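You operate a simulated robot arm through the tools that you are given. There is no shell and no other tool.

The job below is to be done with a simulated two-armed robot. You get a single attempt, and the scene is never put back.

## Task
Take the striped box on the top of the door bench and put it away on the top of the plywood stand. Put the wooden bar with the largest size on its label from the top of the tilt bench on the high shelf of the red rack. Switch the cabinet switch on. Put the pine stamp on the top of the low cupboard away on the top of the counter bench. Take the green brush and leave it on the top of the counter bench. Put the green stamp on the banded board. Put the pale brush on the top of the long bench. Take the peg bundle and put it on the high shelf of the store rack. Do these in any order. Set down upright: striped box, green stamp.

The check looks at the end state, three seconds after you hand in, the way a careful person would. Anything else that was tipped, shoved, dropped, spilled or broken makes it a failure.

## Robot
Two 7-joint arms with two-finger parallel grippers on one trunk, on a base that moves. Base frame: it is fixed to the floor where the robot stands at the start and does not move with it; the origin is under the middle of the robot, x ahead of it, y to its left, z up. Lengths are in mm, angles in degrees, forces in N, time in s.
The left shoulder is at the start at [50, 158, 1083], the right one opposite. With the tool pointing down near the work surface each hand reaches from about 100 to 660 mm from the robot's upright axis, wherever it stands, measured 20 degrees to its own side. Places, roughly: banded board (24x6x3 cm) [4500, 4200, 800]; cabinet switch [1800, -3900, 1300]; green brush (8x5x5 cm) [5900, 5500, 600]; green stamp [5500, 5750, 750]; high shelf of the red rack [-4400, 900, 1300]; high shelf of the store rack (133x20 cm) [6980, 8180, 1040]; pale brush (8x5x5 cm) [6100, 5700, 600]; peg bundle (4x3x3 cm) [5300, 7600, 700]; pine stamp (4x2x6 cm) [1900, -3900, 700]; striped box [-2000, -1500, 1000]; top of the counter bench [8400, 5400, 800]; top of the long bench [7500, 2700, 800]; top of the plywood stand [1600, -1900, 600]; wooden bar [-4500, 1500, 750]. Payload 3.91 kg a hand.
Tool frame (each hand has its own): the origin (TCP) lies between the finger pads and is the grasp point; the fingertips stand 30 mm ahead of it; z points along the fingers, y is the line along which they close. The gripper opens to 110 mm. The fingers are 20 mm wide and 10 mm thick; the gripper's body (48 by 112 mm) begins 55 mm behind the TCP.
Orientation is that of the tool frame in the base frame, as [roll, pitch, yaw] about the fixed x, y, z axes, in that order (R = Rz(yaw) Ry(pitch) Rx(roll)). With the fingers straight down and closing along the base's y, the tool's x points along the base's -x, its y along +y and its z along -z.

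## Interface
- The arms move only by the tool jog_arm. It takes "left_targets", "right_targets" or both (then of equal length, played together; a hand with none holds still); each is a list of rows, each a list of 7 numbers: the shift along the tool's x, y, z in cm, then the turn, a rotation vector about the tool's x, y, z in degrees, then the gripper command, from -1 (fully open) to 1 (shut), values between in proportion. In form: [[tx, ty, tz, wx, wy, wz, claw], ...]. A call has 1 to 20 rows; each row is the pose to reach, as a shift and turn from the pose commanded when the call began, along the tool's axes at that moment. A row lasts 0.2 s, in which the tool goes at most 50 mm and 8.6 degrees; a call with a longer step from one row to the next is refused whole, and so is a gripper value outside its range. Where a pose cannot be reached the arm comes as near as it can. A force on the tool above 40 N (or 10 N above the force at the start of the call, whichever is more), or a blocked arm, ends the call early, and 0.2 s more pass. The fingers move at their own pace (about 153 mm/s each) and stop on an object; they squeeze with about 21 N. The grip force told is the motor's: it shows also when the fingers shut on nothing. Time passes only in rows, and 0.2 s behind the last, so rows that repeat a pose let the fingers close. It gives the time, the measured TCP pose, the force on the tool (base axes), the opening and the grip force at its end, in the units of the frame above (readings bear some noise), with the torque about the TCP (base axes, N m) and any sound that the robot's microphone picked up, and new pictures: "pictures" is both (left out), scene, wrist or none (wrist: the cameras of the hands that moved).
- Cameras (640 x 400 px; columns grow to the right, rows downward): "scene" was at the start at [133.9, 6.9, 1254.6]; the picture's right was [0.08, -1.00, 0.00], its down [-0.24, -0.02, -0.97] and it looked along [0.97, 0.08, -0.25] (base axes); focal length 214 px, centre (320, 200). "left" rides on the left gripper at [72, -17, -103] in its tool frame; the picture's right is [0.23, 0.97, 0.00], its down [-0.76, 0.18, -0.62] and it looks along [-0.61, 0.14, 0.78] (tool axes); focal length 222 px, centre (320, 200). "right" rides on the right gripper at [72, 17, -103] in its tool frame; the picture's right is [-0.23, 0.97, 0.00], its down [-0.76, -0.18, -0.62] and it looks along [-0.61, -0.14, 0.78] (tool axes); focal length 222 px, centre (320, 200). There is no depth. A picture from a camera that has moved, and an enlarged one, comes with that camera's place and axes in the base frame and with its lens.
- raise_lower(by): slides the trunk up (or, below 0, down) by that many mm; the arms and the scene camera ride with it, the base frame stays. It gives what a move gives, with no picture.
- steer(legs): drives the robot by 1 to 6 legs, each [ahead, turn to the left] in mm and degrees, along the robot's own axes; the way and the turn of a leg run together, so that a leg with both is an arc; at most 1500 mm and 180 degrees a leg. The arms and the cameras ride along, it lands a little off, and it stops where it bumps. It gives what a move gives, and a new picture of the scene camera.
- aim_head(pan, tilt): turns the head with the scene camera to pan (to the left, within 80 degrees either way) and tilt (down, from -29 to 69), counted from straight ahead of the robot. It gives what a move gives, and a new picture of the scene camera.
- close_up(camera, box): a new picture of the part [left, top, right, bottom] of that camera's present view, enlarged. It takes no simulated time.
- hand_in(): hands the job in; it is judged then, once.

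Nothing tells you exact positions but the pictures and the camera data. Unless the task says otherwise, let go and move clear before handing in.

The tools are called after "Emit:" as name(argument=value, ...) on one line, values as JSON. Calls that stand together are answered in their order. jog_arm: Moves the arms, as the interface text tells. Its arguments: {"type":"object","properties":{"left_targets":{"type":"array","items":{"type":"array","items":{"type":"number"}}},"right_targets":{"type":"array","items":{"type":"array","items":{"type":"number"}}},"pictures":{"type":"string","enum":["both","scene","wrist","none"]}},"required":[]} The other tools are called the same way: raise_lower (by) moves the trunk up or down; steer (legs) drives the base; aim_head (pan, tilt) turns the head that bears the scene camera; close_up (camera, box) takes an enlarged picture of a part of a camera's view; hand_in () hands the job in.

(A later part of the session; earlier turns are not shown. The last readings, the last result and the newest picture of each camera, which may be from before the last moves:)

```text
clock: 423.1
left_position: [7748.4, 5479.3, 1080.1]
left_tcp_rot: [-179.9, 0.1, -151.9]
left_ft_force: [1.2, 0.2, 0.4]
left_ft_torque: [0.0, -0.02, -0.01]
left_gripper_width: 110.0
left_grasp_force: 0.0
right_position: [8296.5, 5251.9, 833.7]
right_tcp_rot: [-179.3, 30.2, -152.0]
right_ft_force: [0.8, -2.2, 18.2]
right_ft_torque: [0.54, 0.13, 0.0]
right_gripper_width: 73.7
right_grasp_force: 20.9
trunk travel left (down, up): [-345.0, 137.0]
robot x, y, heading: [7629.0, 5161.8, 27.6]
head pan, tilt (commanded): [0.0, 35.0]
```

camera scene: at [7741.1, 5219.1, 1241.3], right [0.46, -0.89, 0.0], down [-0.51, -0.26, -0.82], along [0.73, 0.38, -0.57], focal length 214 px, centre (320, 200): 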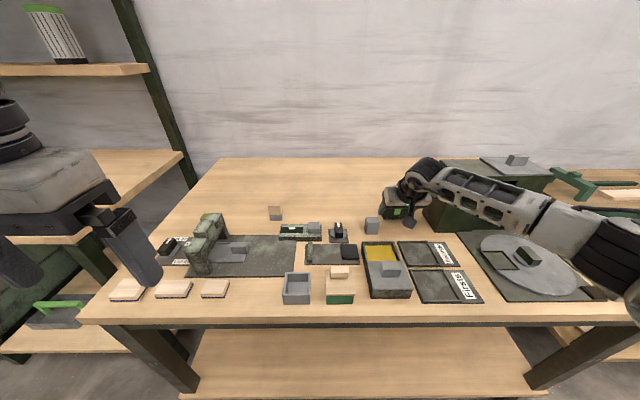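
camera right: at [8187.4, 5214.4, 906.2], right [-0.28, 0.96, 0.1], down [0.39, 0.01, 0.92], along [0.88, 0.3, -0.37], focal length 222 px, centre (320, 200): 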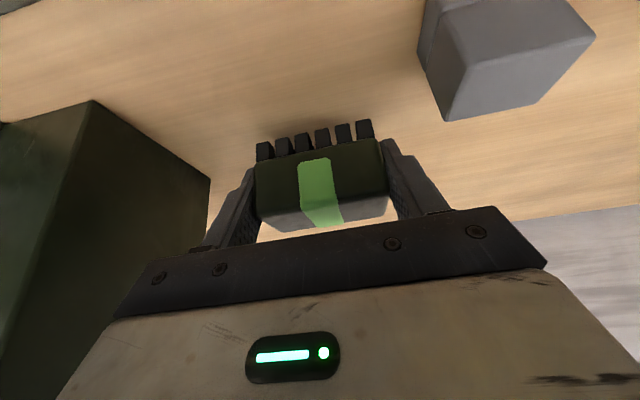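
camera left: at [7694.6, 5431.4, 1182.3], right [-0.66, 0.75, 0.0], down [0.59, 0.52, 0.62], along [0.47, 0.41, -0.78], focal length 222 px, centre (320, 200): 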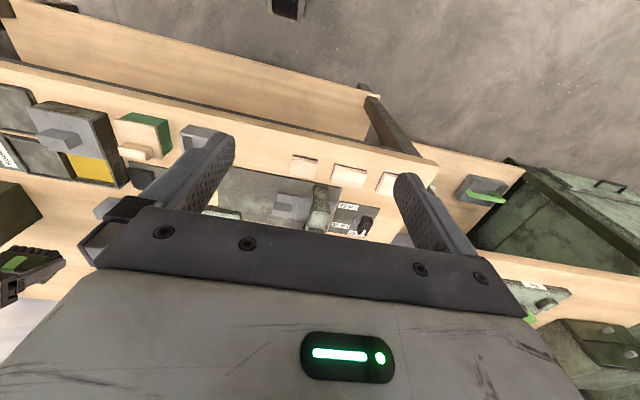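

Brush is down. Releasing and withdrawing.

Emit:
jog_arm(right_targets=[[-0.1, 0, -0.17, 0, 0, 0, 1], [-0.1, 0, -0.17, 0, 0, 0, -0.4], [-0.1, 0, -0.17, 0, 0, 0, -0.75], [-0.1, 0, -0.17, 0, 0, 0, -0.75], [-0.1, 0, -2.2, 0, 0, 0, -0.75], [-0.1, 0, -5.5, 0, 0, 0, -0.75], [-0.1, 0, -9.5, 0, 0, 0, -0.75], [-2.4, 0, -13.6, 0, 0, 0, -0.75], [-4.6, 0, -17.4, 0, 0, 0, -0.75], [-1.2, 0, -20, 0, 0, 0, -0.75], [2.5, 0, -22.5, 0, 0, 0, -0.75], [2.5, 0, -22.5, 0, 0, 0, -0.75]])

Emit:
close_up(camera="scene", box=[200, 120, 500, 300])

```text
clock: 425.6
left_position: [7751.7, 5480.9, 1079.9]
left_tcp_rot: [180.0, 0.0, -151.9]
left_ft_force: [0.1, 0.1, 0.3]
left_ft_torque: [0.01, 0.01, -0.01]
left_gripper_width: 110.2
left_grasp_force: 0.0
right_position: [8175.9, 5191.1, 1013.2]
right_tcp_rot: [-179.2, 29.9, -152.0]
right_ft_force: [0.5, 0.2, 0.0]
right_ft_torque: [0.01, 0.0, 0.0]
right_gripper_width: 96.2
right_grasp_force: 0.0
trunk travel left (down, up): [-345.0, 137.0]
robot x, y, heading: [7625.2, 5159.7, 27.3]
head pan, tilt (commanded): [0.0, 35.0]
camera scene: at [7741.0, 5219.2, 1241.3], right [0.46, -0.89, 0.0], down [-0.51, -0.26, -0.82], along [0.73, 0.38, -0.57], focal length 214 px, centre (320, 200)
camera right: at [8066.4, 5154.4, 1066.7], right [-0.28, 0.96, 0.1], down [0.39, 0.01, 0.92], along [0.88, 0.3, -0.37], focal length 222 px, centre (320, 200)
```

scene: 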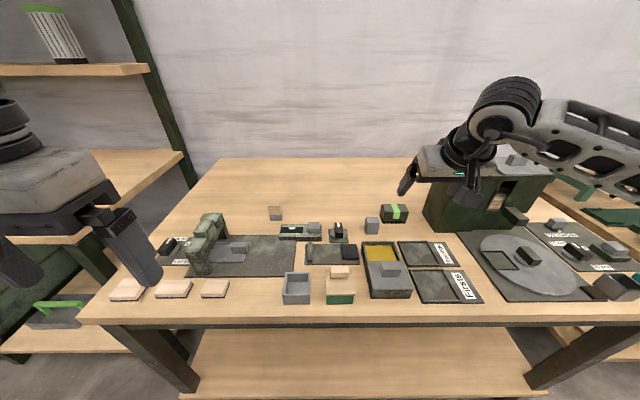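
right: 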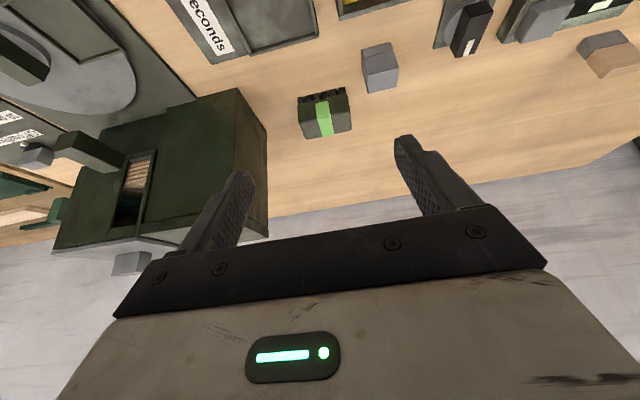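

```text
2.13 times, centred on (350, 210) of scene
camera zoom: at [7741.0, 5219.2, 1241.3], right [0.46, -0.89, 0.0], down [-0.51, -0.26, -0.82], along [0.73, 0.38, -0.57], focal length 458 px, centre (256, 179)
```

zoom: 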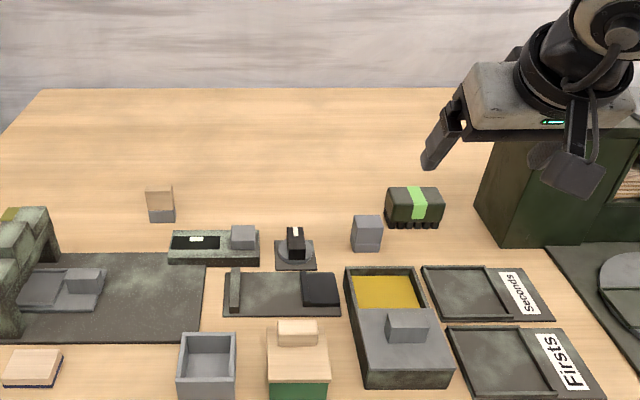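

Both pieces now rest on the counter bench. Next I can take the pale brush and the green stamp together from the far end of the low table. Tucking the right arm and driving around.

Emit:
jog_arm(right_targets=[[2.6, -0.3, -2.4, 0, 3.8, 0, -1], [5.1, -0.6, -4.9, 0, 7.5, 0, -1], [7.7, -0.9, -7.3, 0, 11.2, 0, -1], [10.2, -1.2, -9.8, 0, 15, 0, -1], [12.8, -1.6, -12.2, 0, 18.7, 0, -1], [15.3, -1.9, -14.6, 0, 22.4, 0, -1], [17.9, -2.2, -17.1, 0, 26.2, 0, -1], [20.4, -2.5, -19.5, 0, 29.9, 0, -1], [20.4, -2.5, -19.5, 0, 29.9, 0, -1]], pictures="none")

Emit:
steer(legs=[[-290, 0], [0, 90]])

Emit:
aim_head(pan=0, tilt=15)

```text
clock: 427.6
left_position: [7750.8, 5479.5, 1079.6]
left_tcp_rot: [180.0, 0.0, -151.9]
left_ft_force: [0.5, 0.1, -0.6]
left_ft_torque: [0.04, 0.0, 0.02]
left_gripper_width: 109.9
left_grasp_force: 0.0
right_position: [7946.0, 5041.2, 1080.9]
right_tcp_rot: [-179.3, 0.0, -152.4]
right_ft_force: [0.6, -0.5, 0.2]
right_ft_torque: [0.0, -0.02, 0.01]
right_gripper_width: 110.0
right_grasp_force: 0.0
trunk travel left (down, up): [-345.0, 137.0]
robot x, y, heading: [7623.3, 5159.9, 27.3]
head pan, tilt (commanded): [0.0, 35.0]
```

```text
clock: 433.5
left_position: [7050.3, 5147.9, 1078.5]
left_tcp_rot: [180.0, 0.0, -61.2]
left_ft_force: [-0.3, -0.6, -0.3]
left_ft_torque: [0.0, 0.01, 0.02]
left_gripper_width: 109.9
left_grasp_force: 0.0
right_position: [7486.8, 5348.1, 1082.5]
right_tcp_rot: [-179.4, 0.0, -61.7]
right_ft_force: [0.1, 0.4, 0.7]
right_ft_torque: [0.0, 0.01, 0.01]
right_gripper_width: 109.9
right_grasp_force: 0.0
trunk travel left (down, up): [-345.0, 137.0]
robot x, y, heading: [7369.3, 5026.8, 118.2]
head pan, tilt (commanded): [0.0, 35.0]
camera scene: at [7312.4, 5140.3, 1241.4], right [0.88, 0.47, 0.0], down [0.27, -0.51, -0.82], along [-0.38, 0.72, -0.57], focal length 214 px, centre (320, 200)
```

scene: 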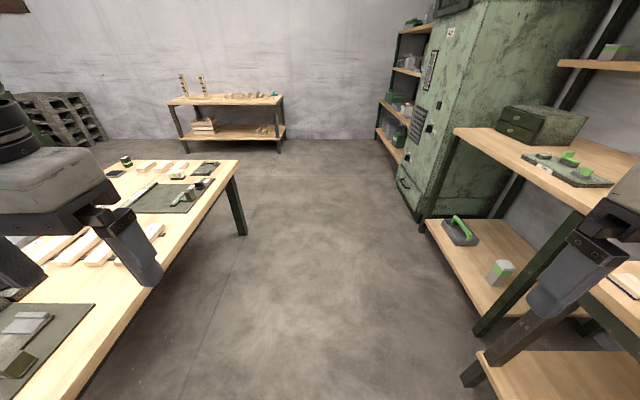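

```text
clock: 434.3
left_position: [7050.9, 5148.9, 1078.4]
left_tcp_rot: [180.0, 0.1, -61.3]
left_ft_force: [0.3, -0.1, 0.8]
left_ft_torque: [0.03, -0.04, 0.01]
left_gripper_width: 110.1
left_grasp_force: 0.0
right_position: [7488.0, 5348.6, 1082.3]
right_tcp_rot: [-179.5, 0.0, -61.8]
right_ft_force: [0.1, -0.4, -0.9]
right_ft_torque: [-0.04, -0.01, 0.0]
right_gripper_width: 110.2
right_grasp_force: 0.0
trunk travel left (down, up): [-345.0, 137.0]
robot x, y, heading: [7370.7, 5027.6, 118.2]
head pan, tilt (commanded): [0.0, 15.0]
camera scene: at [7310.0, 5145.0, 1273.3], right [0.88, 0.47, 0.0], down [0.12, -0.23, -0.97], along [-0.45, 0.85, -0.26], focal length 214 px, centre (320, 200)
```

scene: 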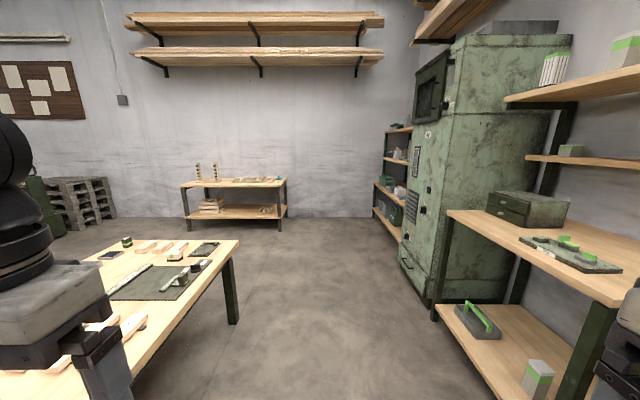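

Emit:
steer(legs=[[1500, 0], [520, 0], [0, 90]])

Emit:
aim_head(pan=40, tilt=25)

```text
clock: 448.4
left_position: [6292.5, 6522.2, 1078.9]
left_tcp_rot: [179.9, -0.1, 29.3]
left_ft_force: [-0.5, 0.1, -0.4]
left_ft_torque: [0.01, -0.01, 0.0]
left_gripper_width: 109.9
left_grasp_force: 0.1
right_position: [6089.0, 6956.9, 1081.9]
right_tcp_rot: [-179.4, 0.0, 28.8]
right_ft_force: [-0.7, -0.3, 0.2]
right_ft_torque: [-0.02, -0.02, 0.01]
right_gripper_width: 109.7
right_grasp_force: 0.1
trunk travel left (down, up): [-345.0, 137.0]
robot x, y, heading: [6411.4, 6841.2, -151.3]
head pan, tilt (commanded): [0.0, 15.0]
camera scene: at [6294.2, 6779.5, 1273.4], right [-0.48, 0.88, 0.0], down [0.23, 0.12, -0.97], along [-0.85, -0.46, -0.26], focal length 214 px, centre (320, 200)
```

scene: 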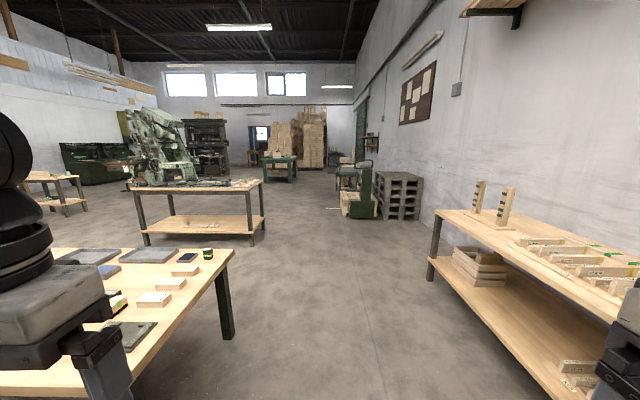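

```text
clock: 449.4
left_position: [6292.9, 6521.4, 1079.1]
left_tcp_rot: [179.9, 0.1, 29.3]
left_ft_force: [-0.7, -0.2, -0.3]
left_ft_torque: [-0.01, -0.02, 0.0]
left_gripper_width: 110.0
left_grasp_force: 0.0
right_position: [6088.0, 6956.7, 1082.3]
right_tcp_rot: [-179.4, -0.1, 28.7]
right_ft_force: [-0.4, 0.8, 0.9]
right_ft_torque: [0.01, -0.01, -0.01]
right_gripper_width: 110.0
right_grasp_force: 0.1
trunk travel left (down, up): [-345.0, 137.0]
robot x, y, heading: [6409.1, 6845.1, -151.3]
head pan, tilt (commanded): [40.0, 25.0]
camera scene: at [6342.5, 6738.5, 1257.1], right [-0.93, 0.37, 0.0], down [0.15, 0.39, -0.91], along [-0.33, -0.84, -0.42], focal length 214 px, centre (320, 200)
```

scene: 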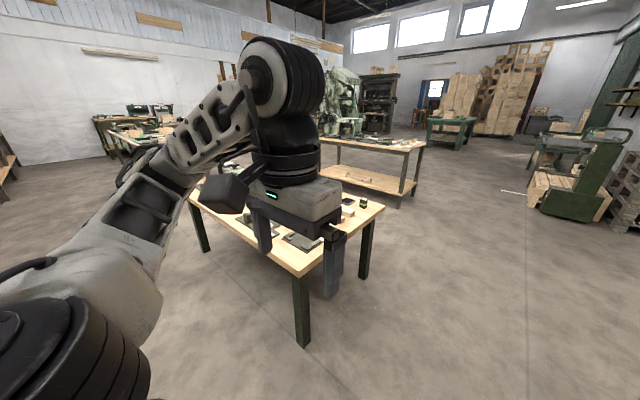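

The peg bench is right here on my right, and the store rack is close behind me; I'll inspect the peg bench too.

Emit:
aim_head(pan=-45, tilt=25)

Emit:
close_up(camera="scene", box=[120, 130, 520, 330])

```text
clock: 451.0
left_position: [6292.3, 6521.3, 1080.7]
left_tcp_rot: [-180.0, -0.1, 29.2]
left_ft_force: [-0.4, -0.8, -0.5]
left_ft_torque: [0.01, 0.0, -0.01]
left_gripper_width: 109.9
left_grasp_force: 0.0
right_position: [6088.6, 6956.0, 1082.7]
right_tcp_rot: [-179.4, 0.0, 28.8]
right_ft_force: [-0.1, 0.7, -0.1]
right_ft_torque: [-0.02, -0.01, -0.01]
right_gripper_width: 109.9
right_grasp_force: 0.0
trunk travel left (down, up): [-345.0, 137.0]
robot x, y, heading: [6409.6, 6845.1, -151.4]
head pan, tilt (commanded): [-45.0, 25.0]
camera scene: at [6287.7, 6850.2, 1257.1], right [0.28, 0.96, 0.0], down [0.41, -0.12, -0.91], along [-0.87, 0.26, -0.42], focal length 214 px, centre (320, 200)
```

scene: 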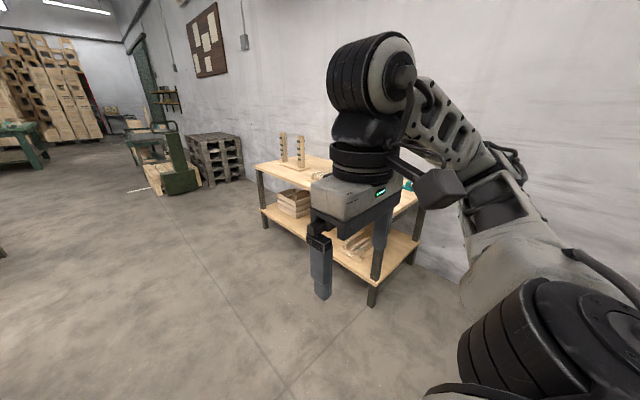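

```text
1.60 times, centred on (320, 230) of scene
camera zoom: at [6287.7, 6850.2, 1257.1], right [0.28, 0.96, 0.0], down [0.41, -0.12, -0.91], along [-0.87, 0.26, -0.42], focal length 343 px, centre (320, 152)
```

zoom: 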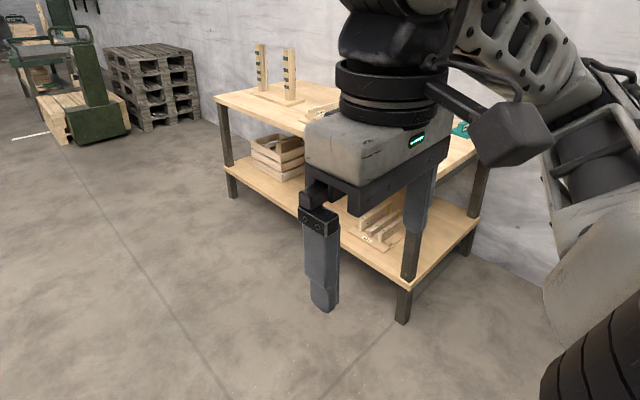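

I'll do the peg bundle first: move in front of the right end of the peg bench.

Emit:
steer(legs=[[0, -36.5], [578, 0], [0, -54]])

Emit:
aim_head(pan=0, tilt=30)

Emit:
close_up(camera="scene", box=[160, 110, 480, 290])

```text
clock: 458.4
left_position: [5517.8, 7032.1, 1079.1]
left_tcp_rot: [179.9, -0.1, -60.6]
left_ft_force: [0.7, -0.1, -0.1]
left_ft_torque: [0.03, -0.01, 0.0]
left_gripper_width: 109.9
left_grasp_force: 0.0
right_position: [5951.6, 7237.9, 1082.0]
right_tcp_rot: [-179.4, 0.0, -61.0]
right_ft_force: [-0.2, 0.8, -0.2]
right_ft_torque: [0.02, 0.0, 0.0]
right_gripper_width: 110.1
right_grasp_force: 0.1
trunk travel left (down, up): [-345.0, 137.0]
robot x, y, heading: [5837.0, 6911.8, 118.8]
head pan, tilt (commanded): [-45.0, 25.0]
camera scene: at [5847.7, 7038.3, 1257.1], right [0.96, -0.28, 0.0], down [-0.12, -0.41, -0.91], along [0.25, 0.87, -0.42], focal length 214 px, centre (320, 200)
```

scene: 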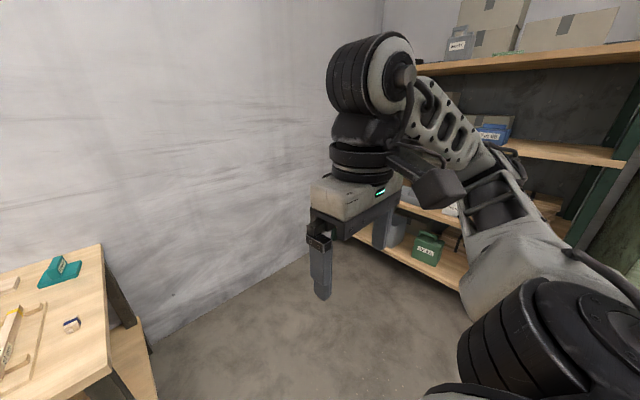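

```text
clock: 459.5
left_position: [5518.4, 7030.2, 1078.8]
left_tcp_rot: [180.0, 0.1, -60.5]
left_ft_force: [-0.6, -0.4, -0.1]
left_ft_torque: [0.04, -0.04, 0.0]
left_gripper_width: 110.2
left_grasp_force: 0.0
right_position: [5952.6, 7238.1, 1081.5]
right_tcp_rot: [-179.4, 0.0, -60.8]
right_ft_force: [-0.8, -0.5, 0.7]
right_ft_torque: [0.0, 0.01, -0.02]
right_gripper_width: 110.1
right_grasp_force: 0.1
trunk travel left (down, up): [-345.0, 137.0]
robot x, y, heading: [5840.4, 6917.5, 118.8]
head pan, tilt (commanded): [0.0, 30.0]
camera scene: at [5778.4, 7029.0, 1249.2], right [0.88, 0.48, 0.0], down [0.24, -0.44, -0.87], along [-0.42, 0.76, -0.5], focal length 214 px, centre (320, 200)
```

scene: 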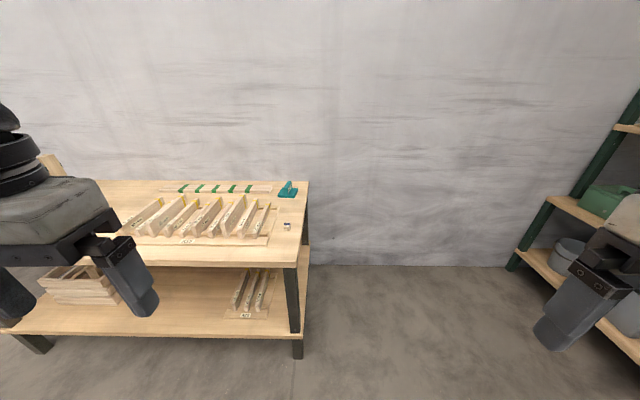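

```text
2.00 times, centred on (320, 200) of scene
camera zoom: at [5778.4, 7029.0, 1249.2], right [0.88, 0.48, 0.0], down [0.24, -0.44, -0.87], along [-0.42, 0.76, -0.5], focal length 429 px, centre (320, 200)
```

zoom: 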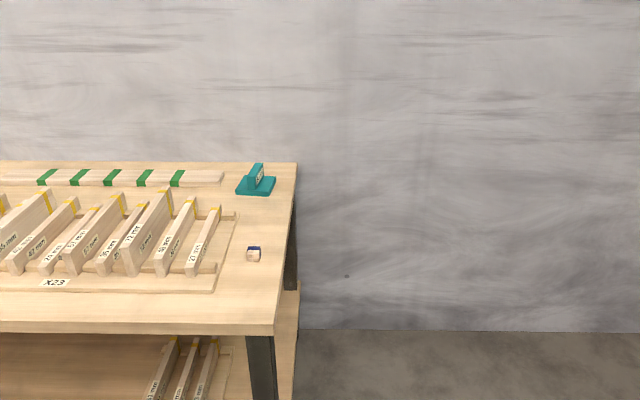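

Emit:
close_up(camera="scene", box=[265, 205, 315, 245])

Emit:
close_up(camera="scene", box=[220, 170, 320, 280])

```text
10.00 times, centred on (290, 225) of scene
camera zoom: at [5778.4, 7029.0, 1249.2], right [0.88, 0.48, 0.0], down [0.24, -0.44, -0.87], along [-0.42, 0.76, -0.5], focal length 2145 px, centre (620, -50)
```

zoom: 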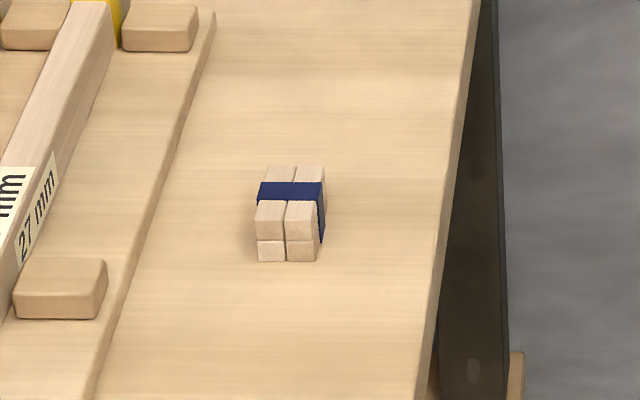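

```text
3.64 times, centred on (270, 225) of scene
camera zoom: at [5778.4, 7029.0, 1249.2], right [0.88, 0.48, 0.0], down [0.24, -0.44, -0.87], along [-0.42, 0.76, -0.5], focal length 780 px, centre (502, 109)
```

zoom: 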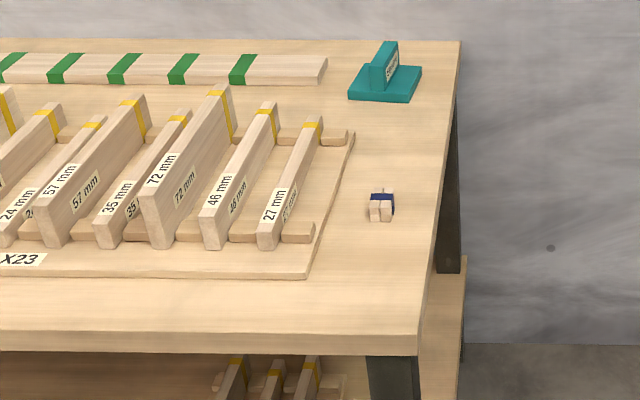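

The peg bundle (four pegs with a blue band) sits near the bench's right end at ≈(5295,7605). Moving 335 mm forward and lowering the view.

Emit:
steer(legs=[[335, 0]])

Emit:
aim_head(pan=10, tilt=45)

Emit:
close_up(camera="scene", box=[240, 120, 400, 280])

```text
clock: 461.8
left_position: [5355.7, 7328.3, 1079.6]
left_tcp_rot: [-179.9, 0.0, -60.6]
left_ft_force: [0.7, -0.1, -0.3]
left_ft_torque: [0.0, 0.0, -0.02]
left_gripper_width: 109.9
left_grasp_force: 0.0
right_position: [5788.8, 7534.1, 1081.7]
right_tcp_rot: [-179.5, 0.0, -61.0]
right_ft_force: [-0.1, 0.3, -0.4]
right_ft_torque: [0.0, 0.02, -0.01]
right_gripper_width: 109.7
right_grasp_force: 0.1
trunk travel left (down, up): [-345.0, 137.0]
robot x, y, heading: [5680.0, 7210.2, 118.8]
head pan, tilt (commanded): [0.0, 30.0]
camera scene: at [5615.9, 7325.0, 1249.1], right [0.88, 0.48, 0.0], down [0.24, -0.44, -0.87], along [-0.42, 0.76, -0.5], focal length 214 px, centre (320, 200)
```

scene: 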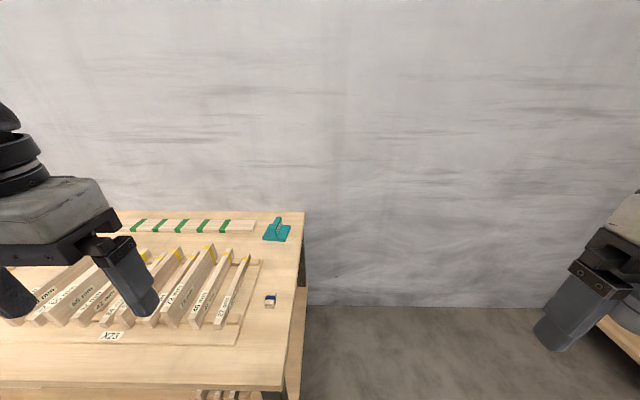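

```text
clock: 462.5
left_position: [5357.1, 7328.6, 1078.3]
left_tcp_rot: [-179.9, 0.0, -60.6]
left_ft_force: [0.0, 0.3, -0.4]
left_ft_torque: [-0.02, 0.01, 0.01]
left_gripper_width: 110.1
left_grasp_force: 0.1
right_position: [5789.3, 7533.2, 1081.7]
right_tcp_rot: [-179.4, 0.0, -61.0]
right_ft_force: [0.2, 0.7, -0.6]
right_ft_torque: [0.03, -0.02, 0.0]
right_gripper_width: 110.1
right_grasp_force: 0.2
trunk travel left (down, up): [-345.0, 137.0]
robot x, y, heading: [5676.1, 7215.3, 118.6]
head pan, tilt (commanded): [10.0, 45.0]
camera scene: at [5608.7, 7308.9, 1226.6], right [0.78, 0.63, 0.0], down [0.44, -0.55, -0.71], along [-0.44, 0.55, -0.71], focal length 214 px, centre (320, 200)
```

scene: 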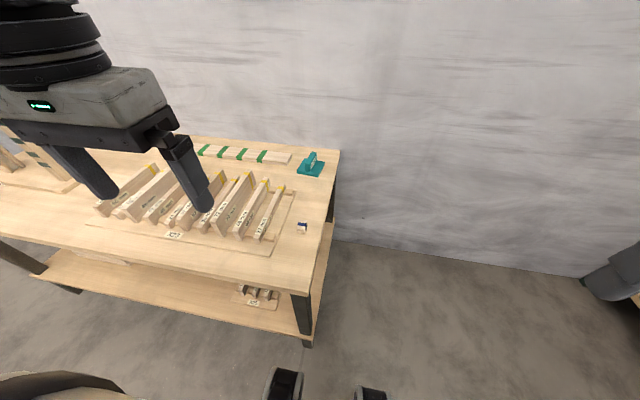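

```text
2.50 times, centred on (320, 200) of scene
camera zoom: at [5608.7, 7308.9, 1226.6], right [0.78, 0.63, 0.0], down [0.44, -0.55, -0.71], along [-0.44, 0.55, -0.71], focal length 536 px, centre (320, 200)
```

zoom: 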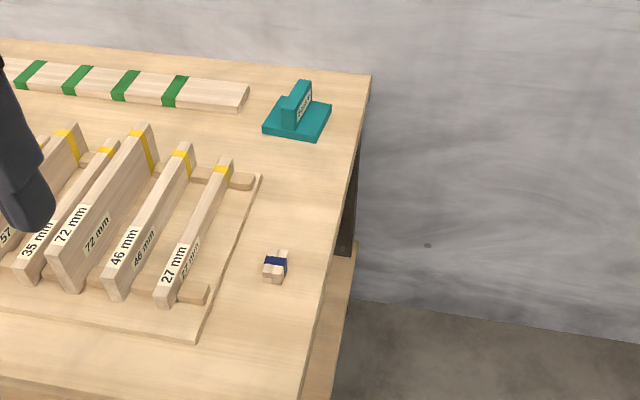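

Triangulating both views puts the bundle at ≈(5304,7600), bench top ≈ z 686. Bringing the left hand above it with 40° tilt.

Emit:
jog_arm(left_targets=[[-2.9, -1, 2.5, 0, -4.4, 0, -0.5], [-5.8, -1.9, 5.1, 0, -8.9, 0, -0.1], [-8.7, -2.9, 7.6, 0, -13.3, 0, -0.1], [-11.6, -3.9, 10.1, 0, -17.8, 0, -0.1], [-14.6, -4.8, 12.7, 0, -22.2, 0, -0.1], [-17.5, -5.8, 15.2, 0, -26.7, 0, -0.1], [-20.4, -6.8, 17.7, 0, -31.1, 0, -0.1], [-23.3, -7.7, 20.3, 0, -35.6, 0, -0.1], [-26.2, -8.7, 22.8, 0, -40, 0, -0.1], [-26.2, -8.7, 22.8, 0, -40, 0, -0.1]])

Emit:
close_up(camera="left", box=[220, 0, 420, 160])

```text
clock: 464.7
left_position: [5304.1, 7600.0, 853.8]
left_tcp_rot: [-180.0, 40.0, -60.5]
left_ft_force: [-0.5, 0.1, 0.6]
left_ft_torque: [-0.01, -0.03, 0.01]
left_gripper_width: 60.4
left_grasp_force: 0.1
right_position: [5789.4, 7532.7, 1081.4]
right_tcp_rot: [-179.4, 0.0, -61.0]
right_ft_force: [0.0, 0.1, 0.1]
right_ft_torque: [0.01, 0.01, 0.01]
right_gripper_width: 110.1
right_grasp_force: 0.1
trunk travel left (down, up): [-345.0, 137.0]
robot x, y, heading: [5677.4, 7210.0, 118.5]
head pan, tilt (commanded): [10.0, 45.0]
camera scene: at [5608.7, 7308.8, 1226.5], right [0.78, 0.63, 0.0], down [0.44, -0.55, -0.71], along [-0.44, 0.55, -0.71], focal length 214 px, centre (320, 200)
camera left: at [5377.4, 7502.3, 884.8], right [-0.76, -0.63, -0.15], down [-0.24, 0.07, 0.97], along [-0.6, 0.77, -0.21], focal length 222 px, centre (320, 200)
```

scene: 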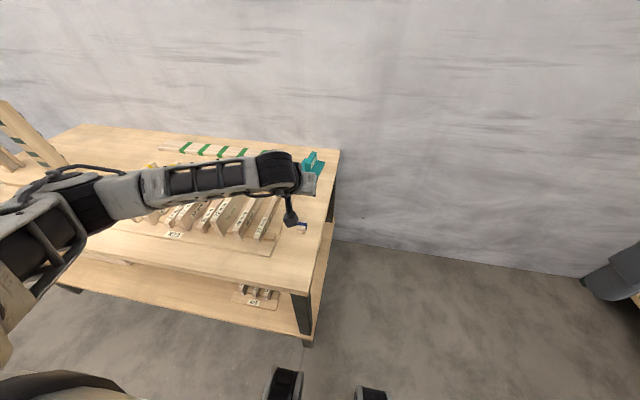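
left: 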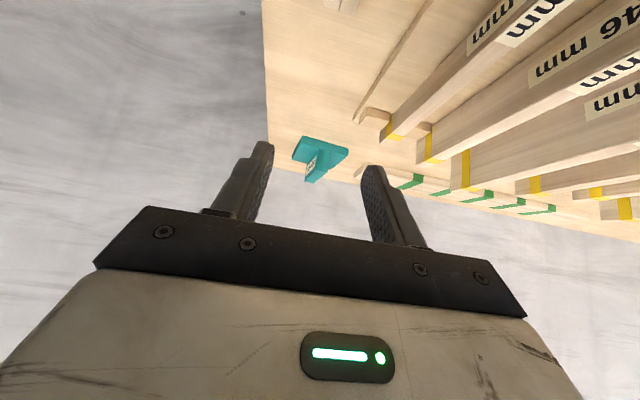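

```text
2.50 times, centred on (320, 80) of left
camera zoom: at [5377.4, 7502.3, 884.8], right [-0.76, -0.63, -0.15], down [-0.24, 0.07, 0.97], along [-0.6, 0.77, -0.21], focal length 555 px, centre (320, 500)
```

zoom: 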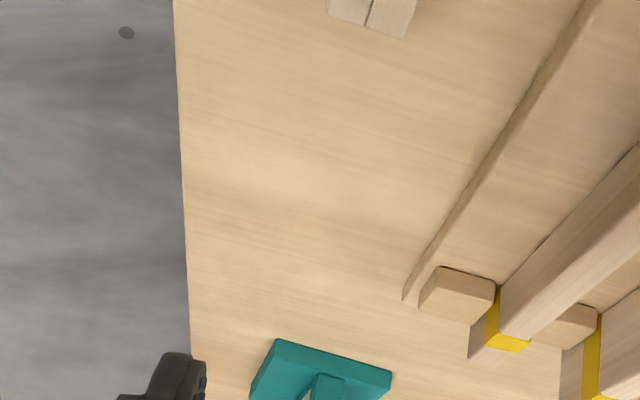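

Emit:
jog_arm(left_targets=[[2.1, -0.3, 2.1, 0, 0, 0, -0.1], [4.2, -0.6, 4.3, 0, 0, 0, -0.1], [6.32, -0.6, 6.44, 0, 0, 0, -0.1], [6.32, -0.6, 6.44, 0, 0, 0, -0.1]], pictures="wrist")

Emit:
close_up(camera="left", box=[220, 0, 420, 200])

```text
clock: 465.7
left_position: [5310.5, 7597.4, 761.9]
left_tcp_rot: [-179.9, 40.0, -60.6]
left_ft_force: [1.0, -0.5, -0.3]
left_ft_torque: [-0.01, 0.01, -0.01]
left_gripper_width: 60.5
left_grasp_force: 0.1
right_position: [5790.2, 7533.9, 1081.7]
right_tcp_rot: [-179.3, 0.0, -60.9]
right_ft_force: [-0.1, 1.0, -0.3]
right_ft_torque: [-0.03, 0.02, -0.02]
right_gripper_width: 110.0
right_grasp_force: 0.0
trunk travel left (down, up): [-345.0, 137.0]
robot x, y, heading: [5677.0, 7207.9, 118.6]
head pan, tilt (commanded): [10.0, 45.0]
camera left: at [5386.0, 7499.6, 793.4], right [-0.76, -0.63, -0.15], down [-0.25, 0.07, 0.97], along [-0.6, 0.77, -0.21], focal length 222 px, centre (320, 200)
```

left: 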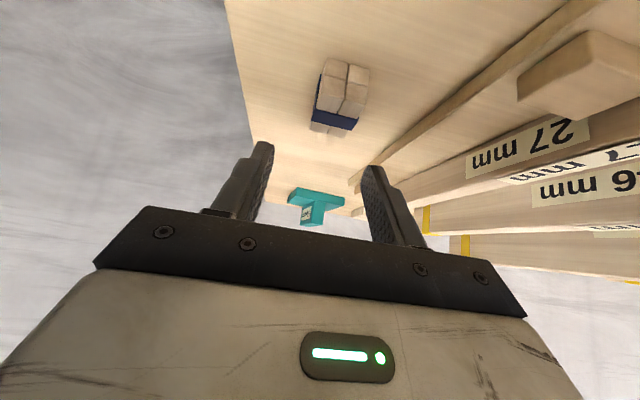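

```text
2.00 times, centred on (320, 100) of left
camera zoom: at [5386.0, 7499.6, 793.4], right [-0.76, -0.63, -0.15], down [-0.25, 0.07, 0.97], along [-0.6, 0.77, -0.21], focal length 444 px, centre (320, 400)
```

zoom: 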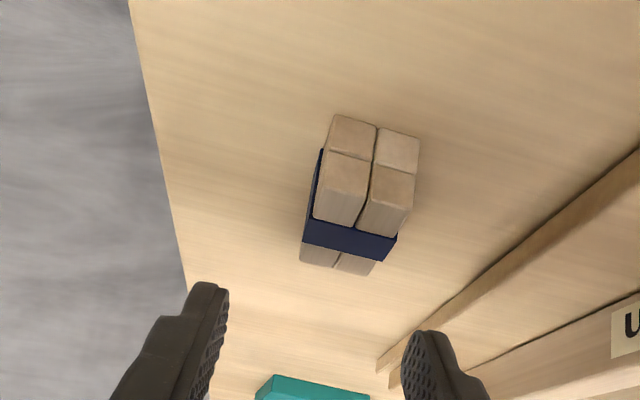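

Bundle is aligned and centred within 3 mm. Lowering and closing.

Emit:
jog_arm(left_targets=[[1.3, 0.24, 1.5, 0, 0, 0, -0.1], [2.44, 0.24, 2.91, 0, 0, 0, -0.1], [2.7, 0.24, 3.2, 0, 0, 0, -0.1], [2.7, 0.24, 3.2, 0, 0, 0, -0.1]], pictures="wrist")

Emit:
close_up(camera="left", box=[220, 60, 420, 240])

```text
clock: 466.5
left_position: [5310.1, 7598.0, 728.5]
left_tcp_rot: [-179.7, 41.0, -60.5]
left_ft_force: [4.7, -11.3, 17.0]
left_ft_torque: [-0.43, 0.44, 0.35]
left_gripper_width: 61.2
left_grasp_force: 1.4
right_position: [5790.7, 7531.3, 1083.4]
right_tcp_rot: [-179.4, 0.2, -60.9]
right_ft_force: [-0.2, 0.6, 0.1]
right_ft_torque: [0.01, 0.02, 0.03]
right_gripper_width: 109.9
right_grasp_force: 0.2
trunk travel left (down, up): [-345.0, 137.0]
robot x, y, heading: [5678.8, 7211.7, 118.9]
head pan, tilt (commanded): [10.0, 45.0]
stopped in row 3 (left hand): the force on the tool passed its limit at 46 N (the readings are from after the stop); the commanded pose is now the measured one
camera left: at [5384.0, 7499.8, 759.5], right [-0.76, -0.63, -0.15], down [-0.24, 0.06, 0.97], along [-0.6, 0.78, -0.19], focal length 222 px, centre (320, 200)
```

left: 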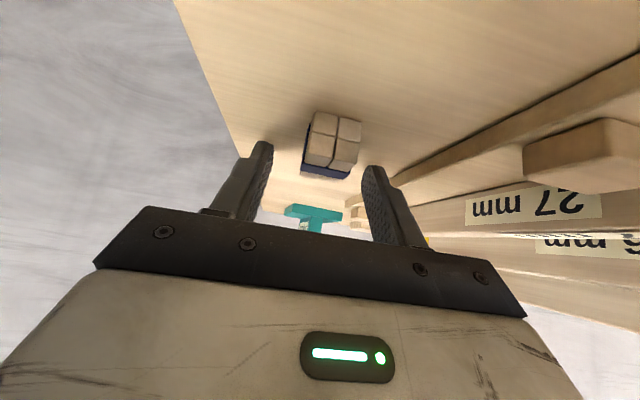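

```text
2.22 times, centred on (320, 150) of left
camera zoom: at [5384.0, 7499.8, 759.5], right [-0.76, -0.63, -0.15], down [-0.24, 0.06, 0.97], along [-0.6, 0.78, -0.19], focal length 494 px, centre (320, 311)
```

zoom: 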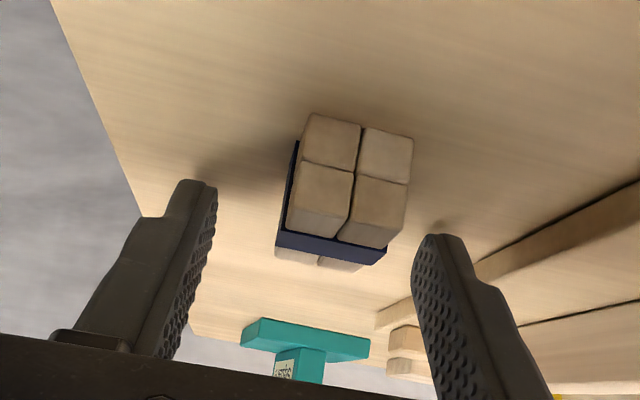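

The fingertip touched the bench (top ≈ 699). Raising 3 mm, moving 18 mm back to centre the pads on the bundle, then closing.

Emit:
jog_arm(left_targets=[[-0.25, 0, -0.3, 0, 0, 0, -0.1], [1.15, -0.1, -1.45, 0, 0, 0, -0.1], [1.15, -0.1, -1.45, 0, 0, 0, 0.2], [1.15, -0.1, -1.45, 0, 0, 0, 0.4], [1.15, -0.1, -1.45, 0, 0, 0, 0.8], [1.15, -0.1, -1.45, 0, 0, 0, 1], [1.15, -0.1, -1.45, 0, 0, 0, 1]], pictures="wrist")

Emit:
close_up(camera="left", box=[220, 60, 420, 240])

```text
clock: 468.1
left_position: [5317.8, 7583.6, 728.5]
left_tcp_rot: [-179.7, 40.7, -60.5]
left_ft_force: [0.1, -1.2, 3.9]
left_ft_torque: [-0.04, 0.1, 0.04]
left_gripper_width: 23.1
left_grasp_force: 20.6
right_position: [5790.2, 7532.4, 1081.2]
right_tcp_rot: [-179.4, 0.1, -61.1]
right_ft_force: [0.1, 0.3, 0.0]
right_ft_torque: [-0.02, -0.02, -0.01]
right_gripper_width: 110.3
right_grasp_force: 0.0
trunk travel left (down, up): [-345.0, 137.0]
robot x, y, heading: [5680.5, 7207.8, 118.7]
head pan, tilt (commanded): [10.0, 45.0]
camera left: at [5392.9, 7485.5, 760.2], right [-0.76, -0.63, -0.15], down [-0.24, 0.06, 0.97], along [-0.6, 0.78, -0.2], focal length 222 px, centre (320, 200)
```

left: 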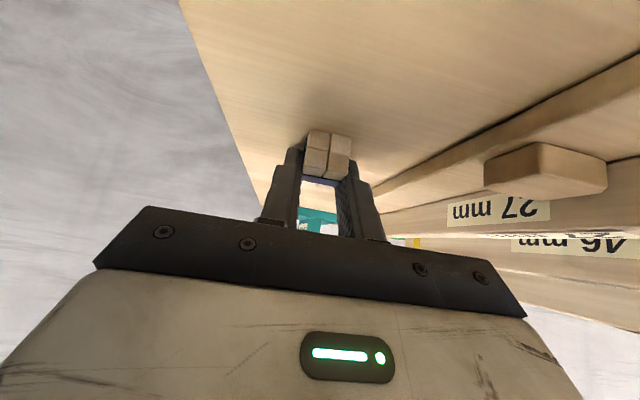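

```text
2.22 times, centred on (320, 150) of left
camera zoom: at [5392.9, 7485.5, 760.2], right [-0.76, -0.63, -0.15], down [-0.24, 0.06, 0.97], along [-0.6, 0.78, -0.2], focal length 494 px, centre (320, 311)
```

zoom: 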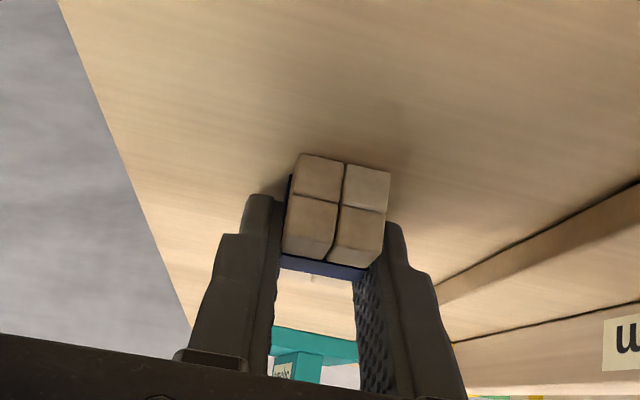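

Bundle gripped near the fingertips (23 mm). Lifting gently.

Emit:
jog_arm(left_targets=[[-0.3, 0, -0.38, 0, 0, 0, 1], [-1.3, 0, -1.5, 0, 0, 0, 1], [-3.2, 0, -3.8, 0, 0, 0, 1], [-5.8, 0, -6.9, 0, 0, 0, 1], [-8.4, 0, -10, 0, 0, 0, 1], [-8.4, 0, -10, 0, 0, 0, 1]])

Emit:
close_up(camera="left", box=[220, 60, 420, 240])

```text
clock: 469.5
left_position: [5316.7, 7584.4, 860.7]
left_tcp_rot: [-179.7, 40.6, -60.4]
left_ft_force: [-0.8, -0.5, 0.0]
left_ft_torque: [-0.02, -0.01, -0.01]
left_gripper_width: 22.6
left_grasp_force: 20.6
right_position: [5789.8, 7533.0, 1082.8]
right_tcp_rot: [-179.3, 0.1, -61.0]
right_ft_force: [-0.4, 0.7, -0.1]
right_ft_torque: [0.02, 0.02, -0.02]
right_gripper_width: 109.8
right_grasp_force: 0.1
trunk travel left (down, up): [-345.0, 137.0]
robot x, y, heading: [5677.7, 7209.5, 118.8]
head pan, tilt (commanded): [10.0, 45.0]
camera scene: at [5608.8, 7308.5, 1226.5], right [0.78, 0.63, 0.0], down [0.44, -0.55, -0.71], along [-0.44, 0.55, -0.71], focal length 214 px, centre (320, 200)
camera left: at [5392.3, 7486.1, 891.8], right [-0.76, -0.63, -0.15], down [-0.24, 0.06, 0.97], along [-0.6, 0.78, -0.2], focal length 222 px, centre (320, 200)
```

scene: 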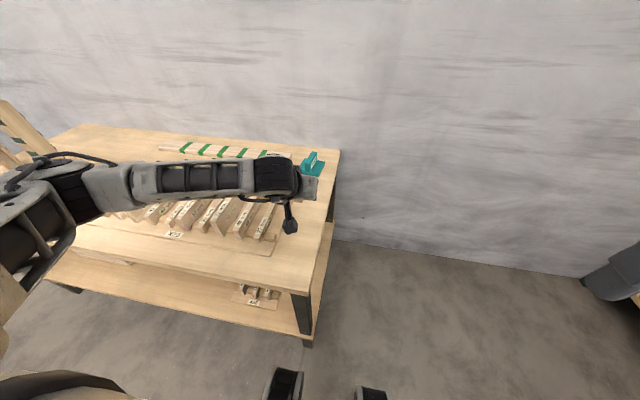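
left: 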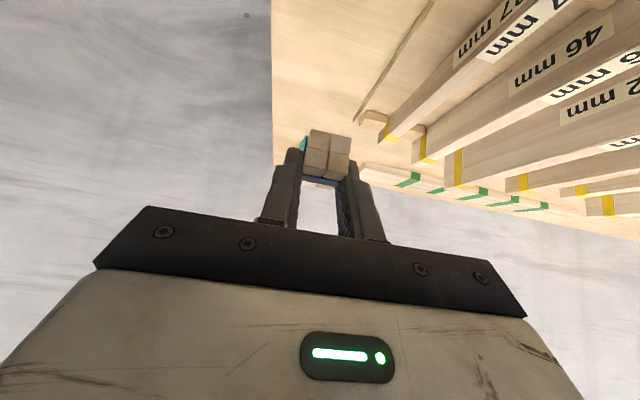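

```text
2.22 times, centred on (320, 150) of left
camera zoom: at [5392.3, 7486.1, 891.8], right [-0.76, -0.63, -0.15], down [-0.24, 0.06, 0.97], along [-0.6, 0.78, -0.2], focal length 494 px, centre (320, 311)
```

zoom: 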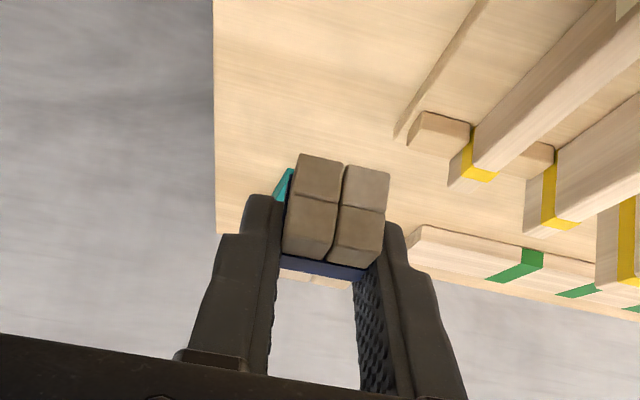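

Held firmly. Retracting, backing off and turning to face the store rack.

Emit:
jog_arm(left_targets=[[0.7, 1.1, -3.6, 0, 0, 0, 1], [1.4, 2.1, -7.3, 0, 0, 0, 1], [2.1, 3.2, -10.9, 0, 0, 0, 1], [2.8, 4.3, -14.5, 0, 0, 0, 1], [3.5, 5.3, -18.2, 0, 0, 0, 1], [4.2, 6.4, -21.8, 0, 0, 0, 1], [4.2, 6.4, -21.8, 0, 0, 0, 1]], pictures="none")

Emit:
steer(legs=[[-250, 0], [0, -90]])

Emit:
aim_head(pan=0, tilt=15)

```text
clock: 471.1
left_position: [5322.8, 7453.2, 1016.1]
left_tcp_rot: [-179.9, 40.6, -60.6]
left_ft_force: [-0.3, -0.4, 0.0]
left_ft_torque: [0.0, -0.02, 0.03]
left_gripper_width: 23.2
left_grasp_force: 20.9
left hand out of reach, approached as far as the arm can: row 4, 5, 6, 7
right_position: [5789.3, 7531.4, 1082.3]
right_tcp_rot: [-179.3, -0.1, -61.1]
right_ft_force: [-0.5, -0.7, 1.0]
right_ft_torque: [0.0, 0.03, 0.0]
right_gripper_width: 110.2
right_grasp_force: 0.1
trunk travel left (down, up): [-345.0, 137.0]
robot x, y, heading: [5677.3, 7211.3, 118.9]
head pan, tilt (commanded): [10.0, 45.0]
```

```text
clock: 476.8
left_position: [6040.0, 7347.0, 1016.8]
left_tcp_rot: [-179.8, 40.6, -150.0]
left_ft_force: [0.2, -0.6, -1.3]
left_ft_torque: [0.03, 0.02, -0.03]
left_gripper_width: 22.9
left_grasp_force: 21.1
right_position: [6121.8, 6882.4, 1082.9]
right_tcp_rot: [-179.3, 0.0, -150.4]
right_ft_force: [0.3, -0.3, 0.4]
right_ft_torque: [-0.01, -0.03, -0.02]
right_gripper_width: 109.9
right_grasp_force: 0.1
trunk travel left (down, up): [-345.0, 137.0]
robot x, y, heading: [5797.5, 6991.3, 29.4]
head pan, tilt (commanded): [10.0, 45.0]
camera scene: at [5898.1, 7060.6, 1226.5], right [0.63, -0.77, 0.0], down [-0.55, -0.45, -0.71], along [0.55, 0.45, -0.71], focal length 214 px, centre (320, 200)
```

scene: 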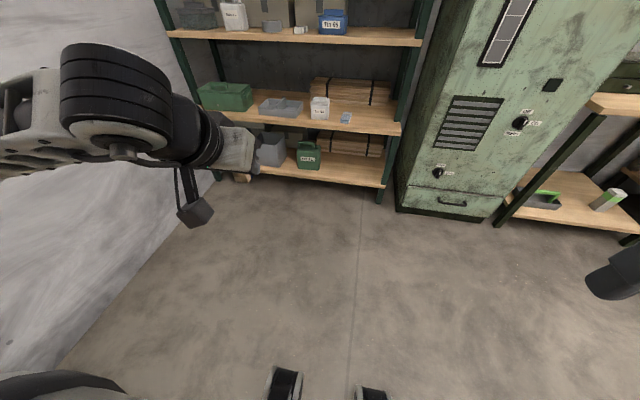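

```text
clock: 477.7
left_position: [6039.1, 7347.2, 1017.2]
left_tcp_rot: [-179.7, 40.6, -150.0]
left_ft_force: [0.8, 0.1, 0.0]
left_ft_torque: [-0.01, 0.03, 0.0]
left_gripper_width: 22.7
left_grasp_force: 21.2
right_position: [6123.7, 6881.1, 1081.0]
right_tcp_rot: [-179.3, 0.1, -150.4]
right_ft_force: [-0.6, -0.4, -0.2]
right_ft_torque: [0.01, -0.02, -0.01]
right_gripper_width: 110.1
right_grasp_force: 0.1
trunk travel left (down, up): [-345.0, 137.0]
robot x, y, heading: [5799.3, 6988.7, 29.3]
head pan, tilt (commanded): [0.0, 15.0]
camera scene: at [5916.6, 7054.8, 1273.3], right [0.49, -0.87, 0.0], down [-0.23, -0.13, -0.97], along [0.84, 0.47, -0.26], focal length 214 px, centre (320, 200)
```

scene: 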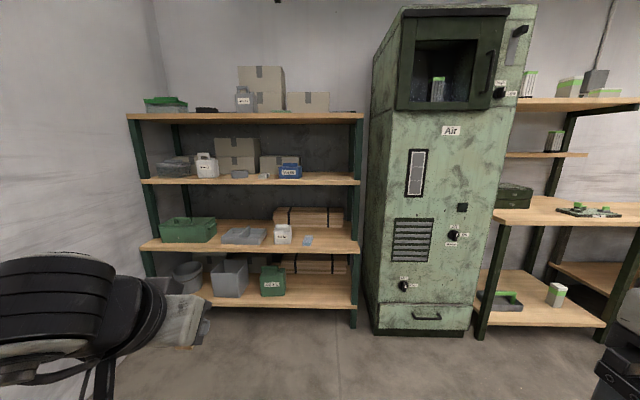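

Emit:
close_up(camera="scene", box=[130, 100, 380, 260])

Emit:
close_up(camera="scene", box=[250, 130, 370, 210])

```text
2.50 times, centred on (255, 180) of scene
camera zoom: at [5916.6, 7054.8, 1273.3], right [0.49, -0.87, 0.0], down [-0.23, -0.13, -0.97], along [0.84, 0.47, -0.26], focal length 536 px, centre (482, 250)
```

zoom: 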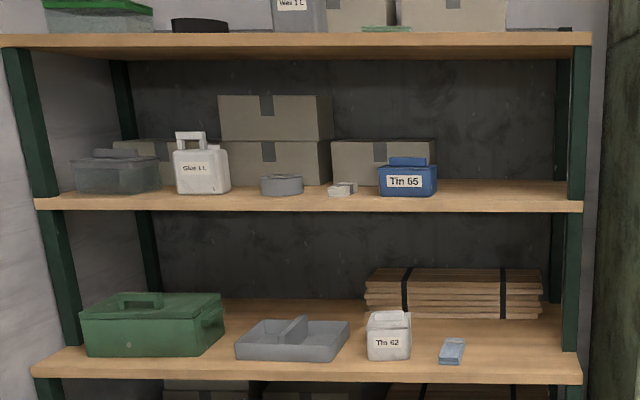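

```text
5.00 times, centred on (310, 170) of scene
camera zoom: at [5916.6, 7054.8, 1273.3], right [0.49, -0.87, 0.0], down [-0.23, -0.13, -0.97], along [0.84, 0.47, -0.26], focal length 1072 px, centre (370, 350)
```

zoom: 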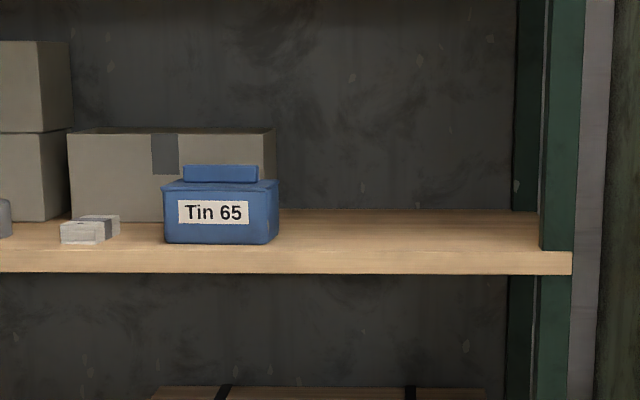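

The high shelf (≈z 1057) has free space to the right of the blue "Tin 65". I'll drive up to it.

Emit:
steer(legs=[[0, -12.6], [880, 0], [0, 11.5]])

Emit:
aim_head(pan=10, tilt=20)

Emit:
close_up(camera="scene", box=[180, 110, 480, 290])

```text
clock: 483.9
left_position: [6892.0, 7591.6, 1015.3]
left_tcp_rot: [-179.8, 40.6, -151.4]
left_ft_force: [0.3, -0.7, -0.4]
left_ft_torque: [-0.01, -0.03, 0.03]
left_gripper_width: 22.8
left_grasp_force: 20.8
right_position: [6963.5, 7124.9, 1081.7]
right_tcp_rot: [-179.3, 0.0, -151.9]
right_ft_force: [-0.7, 0.2, 0.0]
right_ft_torque: [-0.05, -0.01, 0.02]
right_gripper_width: 110.0
right_grasp_force: 0.0
trunk travel left (down, up): [-345.0, 137.0]
robot x, y, heading: [6641.5, 7240.5, 28.2]
head pan, tilt (commanded): [0.0, 15.0]
camera scene: at [6762.4, 7303.6, 1273.3], right [0.47, -0.88, 0.0], down [-0.23, -0.12, -0.97], along [0.85, 0.45, -0.26], focal length 214 px, centre (320, 200)
```

scene: 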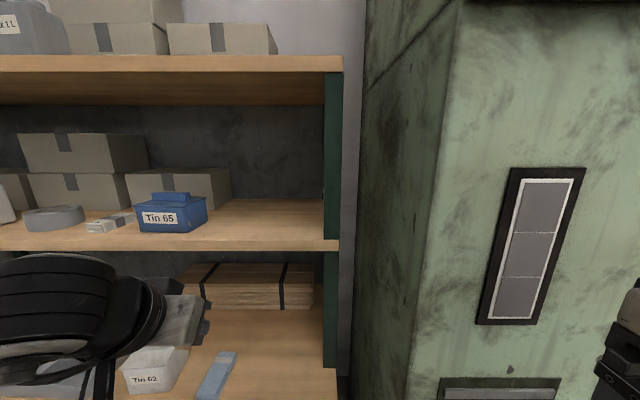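

```text
clock: 484.6
left_position: [6893.5, 7592.6, 1016.3]
left_tcp_rot: [-179.8, 40.6, -151.3]
left_ft_force: [-0.4, -1.1, -0.1]
left_ft_torque: [0.01, 0.01, 0.0]
left_gripper_width: 22.6
left_grasp_force: 20.7
right_position: [6964.7, 7124.3, 1080.5]
right_tcp_rot: [-179.3, 0.0, -151.8]
right_ft_force: [-0.3, -0.1, -0.8]
right_ft_torque: [0.0, 0.01, -0.02]
right_gripper_width: 110.1
right_grasp_force: 0.0
trunk travel left (down, up): [-345.0, 137.0]
robot x, y, heading: [6643.0, 7240.8, 27.8]
head pan, tilt (commanded): [10.0, 20.0]
camera scene: at [6753.4, 7316.8, 1265.2], right [0.61, -0.79, 0.0], down [-0.27, -0.21, -0.94], along [0.74, 0.58, -0.34], focal length 214 px, centre (320, 200)
```

scene: 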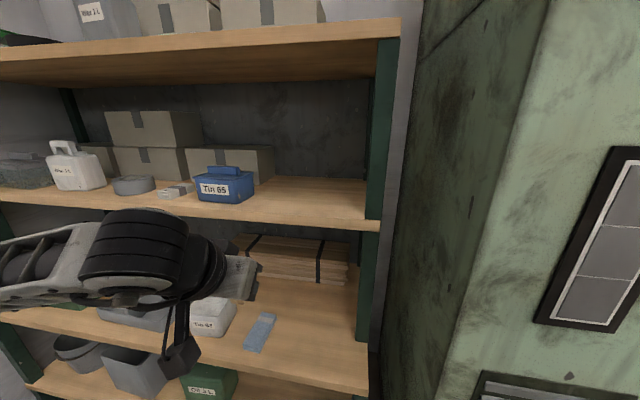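

```text
2.13 times, centred on (330, 200) of scene
camera zoom: at [6753.4, 7316.8, 1265.2], right [0.61, -0.79, 0.0], down [-0.27, -0.21, -0.94], along [0.74, 0.58, -0.34], focal length 458 px, centre (299, 200)
```

zoom: 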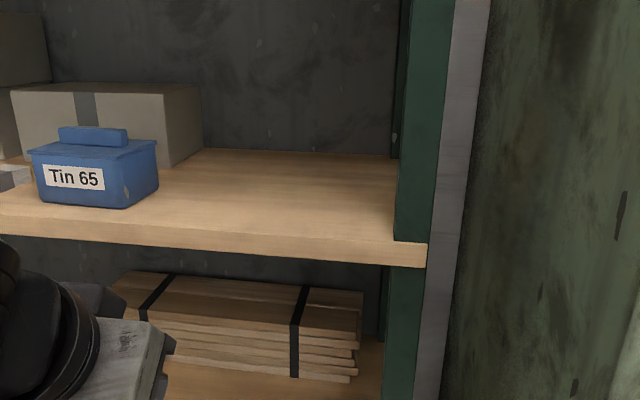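

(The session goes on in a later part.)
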